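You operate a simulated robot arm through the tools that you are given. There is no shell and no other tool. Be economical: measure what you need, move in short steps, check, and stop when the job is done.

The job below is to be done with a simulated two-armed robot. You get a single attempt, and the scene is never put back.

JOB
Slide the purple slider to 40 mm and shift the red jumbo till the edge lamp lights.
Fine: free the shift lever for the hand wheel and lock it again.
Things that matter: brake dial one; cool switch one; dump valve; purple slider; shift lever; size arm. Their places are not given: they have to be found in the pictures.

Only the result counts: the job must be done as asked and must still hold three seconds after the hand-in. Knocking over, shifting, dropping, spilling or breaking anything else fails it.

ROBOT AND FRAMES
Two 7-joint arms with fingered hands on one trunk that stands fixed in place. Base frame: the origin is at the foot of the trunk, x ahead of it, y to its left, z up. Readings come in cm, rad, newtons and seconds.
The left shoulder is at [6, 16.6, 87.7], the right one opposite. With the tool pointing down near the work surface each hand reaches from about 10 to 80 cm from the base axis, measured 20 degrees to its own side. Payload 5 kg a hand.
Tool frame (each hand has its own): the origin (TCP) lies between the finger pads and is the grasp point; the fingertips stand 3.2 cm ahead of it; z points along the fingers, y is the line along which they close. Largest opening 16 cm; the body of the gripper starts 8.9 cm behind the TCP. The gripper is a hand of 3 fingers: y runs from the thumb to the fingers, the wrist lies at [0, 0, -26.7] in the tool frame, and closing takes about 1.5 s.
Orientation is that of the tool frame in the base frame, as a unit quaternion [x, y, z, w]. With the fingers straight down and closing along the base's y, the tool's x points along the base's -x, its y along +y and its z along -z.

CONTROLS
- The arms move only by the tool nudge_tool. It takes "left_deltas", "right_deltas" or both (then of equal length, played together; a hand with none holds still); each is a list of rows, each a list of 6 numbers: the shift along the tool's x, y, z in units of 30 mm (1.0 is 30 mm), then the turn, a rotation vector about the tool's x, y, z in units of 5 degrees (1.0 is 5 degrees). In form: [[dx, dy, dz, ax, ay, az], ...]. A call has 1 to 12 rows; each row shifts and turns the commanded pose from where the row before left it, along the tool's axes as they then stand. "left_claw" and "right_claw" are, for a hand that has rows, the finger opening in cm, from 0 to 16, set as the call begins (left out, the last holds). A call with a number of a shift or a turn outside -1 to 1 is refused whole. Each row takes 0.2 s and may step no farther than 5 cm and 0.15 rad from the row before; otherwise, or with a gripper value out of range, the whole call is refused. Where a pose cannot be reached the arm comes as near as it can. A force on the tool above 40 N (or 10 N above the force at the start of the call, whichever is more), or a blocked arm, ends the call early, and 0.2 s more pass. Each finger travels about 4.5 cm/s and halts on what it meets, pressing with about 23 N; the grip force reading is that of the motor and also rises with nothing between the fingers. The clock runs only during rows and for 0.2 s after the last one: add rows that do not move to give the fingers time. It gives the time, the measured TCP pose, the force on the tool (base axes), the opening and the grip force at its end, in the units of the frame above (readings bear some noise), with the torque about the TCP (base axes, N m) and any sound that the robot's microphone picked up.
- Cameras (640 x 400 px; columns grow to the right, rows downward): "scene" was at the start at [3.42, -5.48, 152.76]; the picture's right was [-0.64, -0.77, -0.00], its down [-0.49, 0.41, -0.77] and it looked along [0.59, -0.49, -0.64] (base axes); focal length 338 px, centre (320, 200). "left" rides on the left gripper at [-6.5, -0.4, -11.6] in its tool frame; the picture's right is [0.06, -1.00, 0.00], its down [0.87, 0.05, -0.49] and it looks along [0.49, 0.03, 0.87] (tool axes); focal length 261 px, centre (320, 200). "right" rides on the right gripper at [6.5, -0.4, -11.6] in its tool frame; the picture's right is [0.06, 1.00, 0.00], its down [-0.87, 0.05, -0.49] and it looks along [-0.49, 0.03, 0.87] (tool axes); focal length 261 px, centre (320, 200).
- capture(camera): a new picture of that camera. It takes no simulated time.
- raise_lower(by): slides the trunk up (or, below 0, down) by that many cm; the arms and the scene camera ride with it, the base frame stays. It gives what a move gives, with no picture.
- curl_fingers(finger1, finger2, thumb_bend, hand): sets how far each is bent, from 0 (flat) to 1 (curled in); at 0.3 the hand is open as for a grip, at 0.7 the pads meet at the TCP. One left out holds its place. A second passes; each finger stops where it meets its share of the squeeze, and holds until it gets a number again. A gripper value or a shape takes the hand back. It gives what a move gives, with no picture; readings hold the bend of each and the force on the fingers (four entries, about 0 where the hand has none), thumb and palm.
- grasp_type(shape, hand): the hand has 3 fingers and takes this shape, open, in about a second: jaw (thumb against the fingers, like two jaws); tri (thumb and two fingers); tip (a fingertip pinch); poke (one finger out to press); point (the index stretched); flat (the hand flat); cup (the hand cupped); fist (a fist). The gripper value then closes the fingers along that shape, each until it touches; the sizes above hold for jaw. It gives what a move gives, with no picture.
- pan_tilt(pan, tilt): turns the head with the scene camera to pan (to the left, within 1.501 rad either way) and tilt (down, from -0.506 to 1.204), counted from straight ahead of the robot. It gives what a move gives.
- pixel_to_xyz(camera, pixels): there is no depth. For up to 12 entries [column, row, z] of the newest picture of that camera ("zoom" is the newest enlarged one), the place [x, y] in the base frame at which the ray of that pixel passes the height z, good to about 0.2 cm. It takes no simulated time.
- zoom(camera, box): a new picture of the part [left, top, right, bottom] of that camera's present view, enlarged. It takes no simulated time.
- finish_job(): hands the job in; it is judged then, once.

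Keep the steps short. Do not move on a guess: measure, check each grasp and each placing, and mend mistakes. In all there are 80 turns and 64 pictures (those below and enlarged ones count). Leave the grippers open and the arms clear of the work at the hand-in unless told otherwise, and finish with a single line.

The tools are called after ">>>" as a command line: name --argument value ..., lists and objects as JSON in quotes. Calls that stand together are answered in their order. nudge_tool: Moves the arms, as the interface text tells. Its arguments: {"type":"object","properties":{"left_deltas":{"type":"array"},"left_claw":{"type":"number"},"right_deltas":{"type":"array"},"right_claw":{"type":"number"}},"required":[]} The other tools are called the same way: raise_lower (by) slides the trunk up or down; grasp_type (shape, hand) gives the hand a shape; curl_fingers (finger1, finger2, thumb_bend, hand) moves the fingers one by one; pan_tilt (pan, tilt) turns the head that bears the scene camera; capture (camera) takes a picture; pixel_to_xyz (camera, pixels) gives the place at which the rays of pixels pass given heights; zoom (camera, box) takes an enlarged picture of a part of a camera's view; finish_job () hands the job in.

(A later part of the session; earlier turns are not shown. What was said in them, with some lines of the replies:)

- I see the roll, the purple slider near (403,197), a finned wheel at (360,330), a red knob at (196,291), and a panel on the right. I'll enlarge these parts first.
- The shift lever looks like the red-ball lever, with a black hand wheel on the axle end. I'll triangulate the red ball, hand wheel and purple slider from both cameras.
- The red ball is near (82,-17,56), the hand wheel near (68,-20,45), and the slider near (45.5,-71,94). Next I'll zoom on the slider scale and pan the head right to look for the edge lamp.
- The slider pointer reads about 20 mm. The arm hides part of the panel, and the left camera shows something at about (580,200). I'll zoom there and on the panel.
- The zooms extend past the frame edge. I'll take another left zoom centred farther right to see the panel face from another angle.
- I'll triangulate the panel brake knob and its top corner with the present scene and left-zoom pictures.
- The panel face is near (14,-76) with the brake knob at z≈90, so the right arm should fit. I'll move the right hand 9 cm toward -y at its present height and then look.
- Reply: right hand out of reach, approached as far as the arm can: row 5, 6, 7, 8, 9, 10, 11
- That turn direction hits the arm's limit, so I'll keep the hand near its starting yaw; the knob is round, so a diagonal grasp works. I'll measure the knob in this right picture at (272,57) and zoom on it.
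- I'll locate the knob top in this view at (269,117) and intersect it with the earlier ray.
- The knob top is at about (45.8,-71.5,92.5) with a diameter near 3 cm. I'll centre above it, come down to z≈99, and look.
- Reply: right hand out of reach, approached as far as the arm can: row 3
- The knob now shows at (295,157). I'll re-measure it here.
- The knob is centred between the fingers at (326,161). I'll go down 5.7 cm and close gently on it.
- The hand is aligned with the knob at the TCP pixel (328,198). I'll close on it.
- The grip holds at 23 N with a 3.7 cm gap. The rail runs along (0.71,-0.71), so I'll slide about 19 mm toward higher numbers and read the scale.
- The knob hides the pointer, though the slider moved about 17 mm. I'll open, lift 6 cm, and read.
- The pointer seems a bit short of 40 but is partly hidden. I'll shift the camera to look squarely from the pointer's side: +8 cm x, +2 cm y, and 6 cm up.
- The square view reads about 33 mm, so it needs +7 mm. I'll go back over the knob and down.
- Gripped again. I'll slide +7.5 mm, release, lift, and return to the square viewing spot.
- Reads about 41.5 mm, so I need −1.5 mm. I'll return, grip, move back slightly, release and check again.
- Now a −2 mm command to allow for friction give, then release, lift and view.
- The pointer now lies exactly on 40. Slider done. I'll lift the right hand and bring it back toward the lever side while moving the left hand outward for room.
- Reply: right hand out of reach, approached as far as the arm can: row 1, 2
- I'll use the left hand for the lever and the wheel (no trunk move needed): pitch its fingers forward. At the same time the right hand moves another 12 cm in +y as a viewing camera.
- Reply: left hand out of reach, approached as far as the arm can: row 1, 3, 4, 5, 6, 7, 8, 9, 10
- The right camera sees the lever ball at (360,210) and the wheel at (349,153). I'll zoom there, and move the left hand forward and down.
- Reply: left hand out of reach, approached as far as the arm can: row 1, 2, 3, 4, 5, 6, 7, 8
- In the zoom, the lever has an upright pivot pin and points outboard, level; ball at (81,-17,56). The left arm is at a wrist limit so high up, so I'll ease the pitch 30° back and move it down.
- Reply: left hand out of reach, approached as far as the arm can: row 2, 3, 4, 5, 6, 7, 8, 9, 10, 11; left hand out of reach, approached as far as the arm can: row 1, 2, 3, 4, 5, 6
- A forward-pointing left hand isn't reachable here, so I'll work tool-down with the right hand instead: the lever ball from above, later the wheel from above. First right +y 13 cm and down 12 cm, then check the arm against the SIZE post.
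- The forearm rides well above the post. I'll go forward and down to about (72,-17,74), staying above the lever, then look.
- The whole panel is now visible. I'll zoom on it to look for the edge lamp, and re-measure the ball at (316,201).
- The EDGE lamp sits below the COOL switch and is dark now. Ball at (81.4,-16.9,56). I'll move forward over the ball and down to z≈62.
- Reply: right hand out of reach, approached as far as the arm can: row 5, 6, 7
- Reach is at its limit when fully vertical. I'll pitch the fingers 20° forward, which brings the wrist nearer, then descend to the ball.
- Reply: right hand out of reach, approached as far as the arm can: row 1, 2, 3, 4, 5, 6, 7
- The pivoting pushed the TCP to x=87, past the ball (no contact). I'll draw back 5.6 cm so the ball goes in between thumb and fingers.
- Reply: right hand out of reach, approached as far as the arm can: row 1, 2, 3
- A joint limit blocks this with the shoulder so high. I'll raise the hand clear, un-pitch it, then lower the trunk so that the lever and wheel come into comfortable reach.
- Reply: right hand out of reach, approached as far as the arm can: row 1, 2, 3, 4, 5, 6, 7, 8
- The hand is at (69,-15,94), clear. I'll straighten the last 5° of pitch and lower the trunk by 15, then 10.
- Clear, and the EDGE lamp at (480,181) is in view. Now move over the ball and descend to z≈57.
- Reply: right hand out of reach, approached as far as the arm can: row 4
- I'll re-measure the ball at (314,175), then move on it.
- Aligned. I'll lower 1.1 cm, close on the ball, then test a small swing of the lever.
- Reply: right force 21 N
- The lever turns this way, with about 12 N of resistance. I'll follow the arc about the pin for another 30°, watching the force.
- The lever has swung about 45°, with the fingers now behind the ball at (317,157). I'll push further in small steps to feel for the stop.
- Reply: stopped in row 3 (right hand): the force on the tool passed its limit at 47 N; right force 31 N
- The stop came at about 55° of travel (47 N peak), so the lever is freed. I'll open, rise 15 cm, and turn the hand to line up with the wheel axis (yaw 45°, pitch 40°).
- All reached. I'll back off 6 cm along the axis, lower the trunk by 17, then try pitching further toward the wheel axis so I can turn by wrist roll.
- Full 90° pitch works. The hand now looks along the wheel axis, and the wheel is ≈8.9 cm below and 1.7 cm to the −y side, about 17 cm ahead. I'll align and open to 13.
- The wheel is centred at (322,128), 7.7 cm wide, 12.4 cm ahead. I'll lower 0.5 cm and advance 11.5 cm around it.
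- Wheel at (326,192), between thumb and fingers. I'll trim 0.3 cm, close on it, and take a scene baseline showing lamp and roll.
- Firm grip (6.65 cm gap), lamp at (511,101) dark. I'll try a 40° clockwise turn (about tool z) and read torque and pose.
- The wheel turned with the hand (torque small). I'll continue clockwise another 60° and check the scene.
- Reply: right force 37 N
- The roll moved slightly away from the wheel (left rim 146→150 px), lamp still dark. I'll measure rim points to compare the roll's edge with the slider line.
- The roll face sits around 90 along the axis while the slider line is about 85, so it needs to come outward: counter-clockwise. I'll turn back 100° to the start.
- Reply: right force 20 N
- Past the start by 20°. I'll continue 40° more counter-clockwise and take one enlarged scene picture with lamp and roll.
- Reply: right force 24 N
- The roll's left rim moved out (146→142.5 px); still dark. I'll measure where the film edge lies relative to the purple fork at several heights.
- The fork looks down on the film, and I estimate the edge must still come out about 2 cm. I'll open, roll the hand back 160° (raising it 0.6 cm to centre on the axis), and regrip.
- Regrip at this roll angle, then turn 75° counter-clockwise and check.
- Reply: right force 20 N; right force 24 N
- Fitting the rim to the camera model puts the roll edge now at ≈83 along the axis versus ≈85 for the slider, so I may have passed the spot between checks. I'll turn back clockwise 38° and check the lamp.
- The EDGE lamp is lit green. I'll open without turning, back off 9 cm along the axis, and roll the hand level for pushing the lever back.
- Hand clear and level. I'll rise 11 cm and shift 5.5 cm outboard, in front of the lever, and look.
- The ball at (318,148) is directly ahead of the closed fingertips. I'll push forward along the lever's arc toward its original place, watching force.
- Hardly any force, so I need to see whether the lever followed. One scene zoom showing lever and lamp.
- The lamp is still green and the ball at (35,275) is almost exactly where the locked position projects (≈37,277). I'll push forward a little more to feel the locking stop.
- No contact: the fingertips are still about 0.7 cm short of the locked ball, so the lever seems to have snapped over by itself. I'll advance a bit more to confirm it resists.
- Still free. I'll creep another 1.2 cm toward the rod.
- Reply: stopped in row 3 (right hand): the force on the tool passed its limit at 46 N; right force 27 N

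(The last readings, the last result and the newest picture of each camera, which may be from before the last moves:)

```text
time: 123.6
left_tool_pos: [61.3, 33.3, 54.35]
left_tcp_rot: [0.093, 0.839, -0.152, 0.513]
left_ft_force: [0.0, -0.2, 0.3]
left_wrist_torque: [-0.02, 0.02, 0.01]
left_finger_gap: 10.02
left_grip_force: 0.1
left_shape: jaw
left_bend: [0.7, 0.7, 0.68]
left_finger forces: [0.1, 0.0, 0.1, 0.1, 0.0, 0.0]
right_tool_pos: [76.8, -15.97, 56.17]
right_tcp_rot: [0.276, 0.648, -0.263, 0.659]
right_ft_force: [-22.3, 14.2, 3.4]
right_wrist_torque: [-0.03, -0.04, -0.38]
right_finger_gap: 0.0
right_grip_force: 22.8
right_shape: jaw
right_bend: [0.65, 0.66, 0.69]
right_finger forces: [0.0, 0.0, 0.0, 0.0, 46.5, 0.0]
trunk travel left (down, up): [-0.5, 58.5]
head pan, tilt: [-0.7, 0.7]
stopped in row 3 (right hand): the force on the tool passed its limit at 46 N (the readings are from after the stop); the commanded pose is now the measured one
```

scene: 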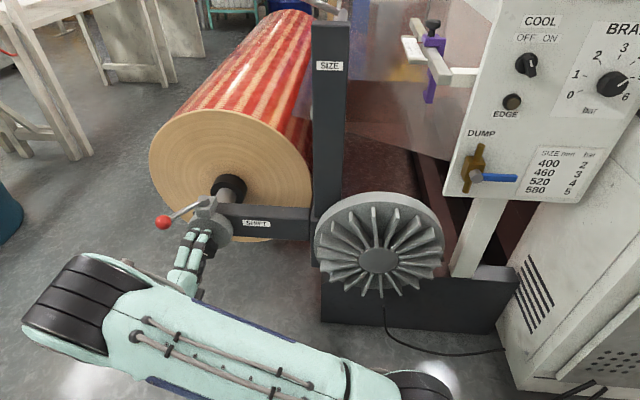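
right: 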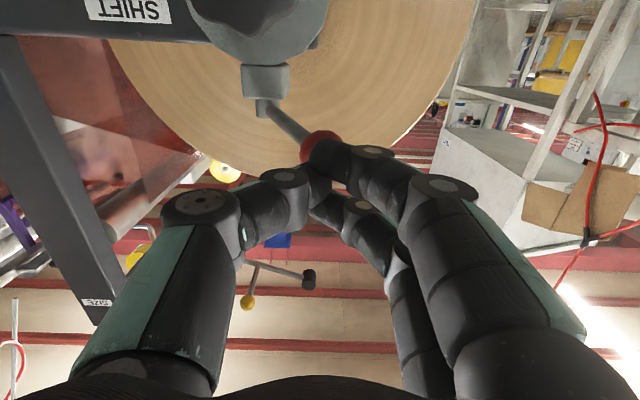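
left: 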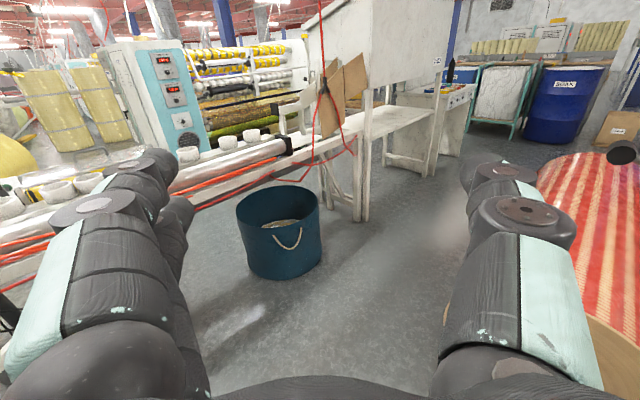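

A firm stop (46 N): the lever is fully locked. I'll back straight away 18 cm, then open the hand.

>>> nudge_tool --right_deltas '[[0, 0, -0.6, 0, 0, 0], [0, 0, -1, 0, 0, 0], [0, 0, -1, 0, 0, 0], [0, 0, -1, 0, 0, 0], [0, 0, -1, 0, 0, 0], [0, 0, -1, 0, 0, 0], [0, 0, 0, 0, 0, 0]]'

>>> nudge_tool --right_deltas '[[0, 0, 0, 0, 0, 0], [0, 0, 0, 0, 0, 0], [0, 0, 0, 0, 0, 0], [0, 0, 0, 0, 0, 0], [0, 0, 0, 0, 0, 0], [0, 0, 0, 0, 0, 0], [0, 0, 0, 0, 0, 0], [0, 0, 0, 0, 0, 0], [0, 0, 0, 0, 0, 0]]' --right_claw 14

>>> zoom --camera "scene" --box '[135, 20, 535, 270]'

```text
time: 125.2
left_tool_pos: [61.33, 33.35, 54.3]
left_tcp_rot: [0.093, 0.84, -0.151, 0.512]
left_ft_force: [-0.6, 0.3, -1.0]
left_wrist_torque: [-0.01, -0.02, -0.01]
left_finger_gap: 10.03
left_grip_force: 0.1
left_shape: jaw
left_bend: [0.7, 0.7, 0.68]
left_finger forces: [0.0, 0.0, 0.0, 0.1, 0.1, 0.1]
right_tool_pos: [65.1, -4.18, 55.95]
right_tcp_rot: [0.276, 0.648, -0.265, 0.658]
right_ft_force: [0.3, 0.3, -0.4]
right_wrist_torque: [0.0, 0.0, -0.02]
right_finger_gap: 0.0
right_grip_force: 23.1
right_shape: jaw
right_bend: [0.65, 0.66, 0.68]
right_finger forces: [0.0, 0.0, 0.0, 0.0, 0.0, 0.0]
trunk travel left (down, up): [-0.5, 58.5]
head pan, tilt: [-0.7, 0.7]
```

```text
time: 127.2
left_tool_pos: [61.32, 33.35, 54.31]
left_tcp_rot: [0.092, 0.84, -0.151, 0.513]
left_ft_force: [0.4, 0.1, -0.2]
left_wrist_torque: [-0.01, -0.01, -0.03]
left_finger_gap: 10.02
left_grip_force: 0.1
left_shape: jaw
left_bend: [0.7, 0.7, 0.68]
left_finger forces: [0.0, 0.0, 0.0, 0.0, 0.0, 0.0]
right_tool_pos: [65.0, -4.32, 55.9]
right_tcp_rot: [0.276, 0.649, -0.265, 0.658]
right_ft_force: [-0.3, -0.9, 0.9]
right_wrist_torque: [0.0, -0.06, 0.02]
right_finger_gap: 13.96
right_grip_force: 0.0
right_shape: jaw
right_bend: [0.51, 0.51, 0.47]
right_finger forces: [0.0, 0.0, 0.1, 0.1, 0.1, 0.1]
trunk travel left (down, up): [-0.5, 58.5]
head pan, tilt: [-0.7, 0.7]
```

```text
1.60 times, centred on (335, 145) of scene
```

zoom: 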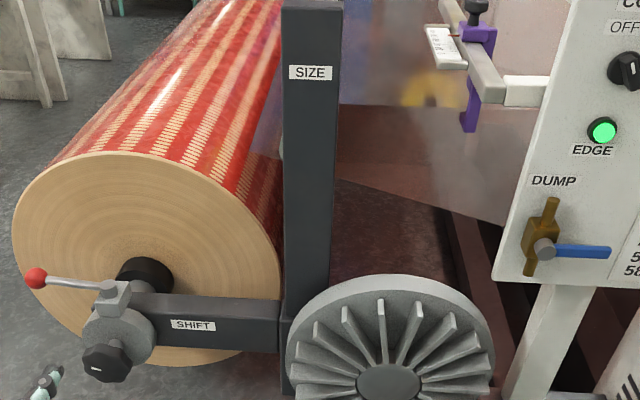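

The EDGE lamp is green, the lever is back in its locked place, the slider is on 40, and the hands are open and clear. I'm handing in.

>>> finish_job

```text
The job is handed in.
```

The purple slider reads 40 mm, the red jumbo is shifted so the EDGE lamp is lit green, and the shift lever was freed for the hand wheel and is locked again.
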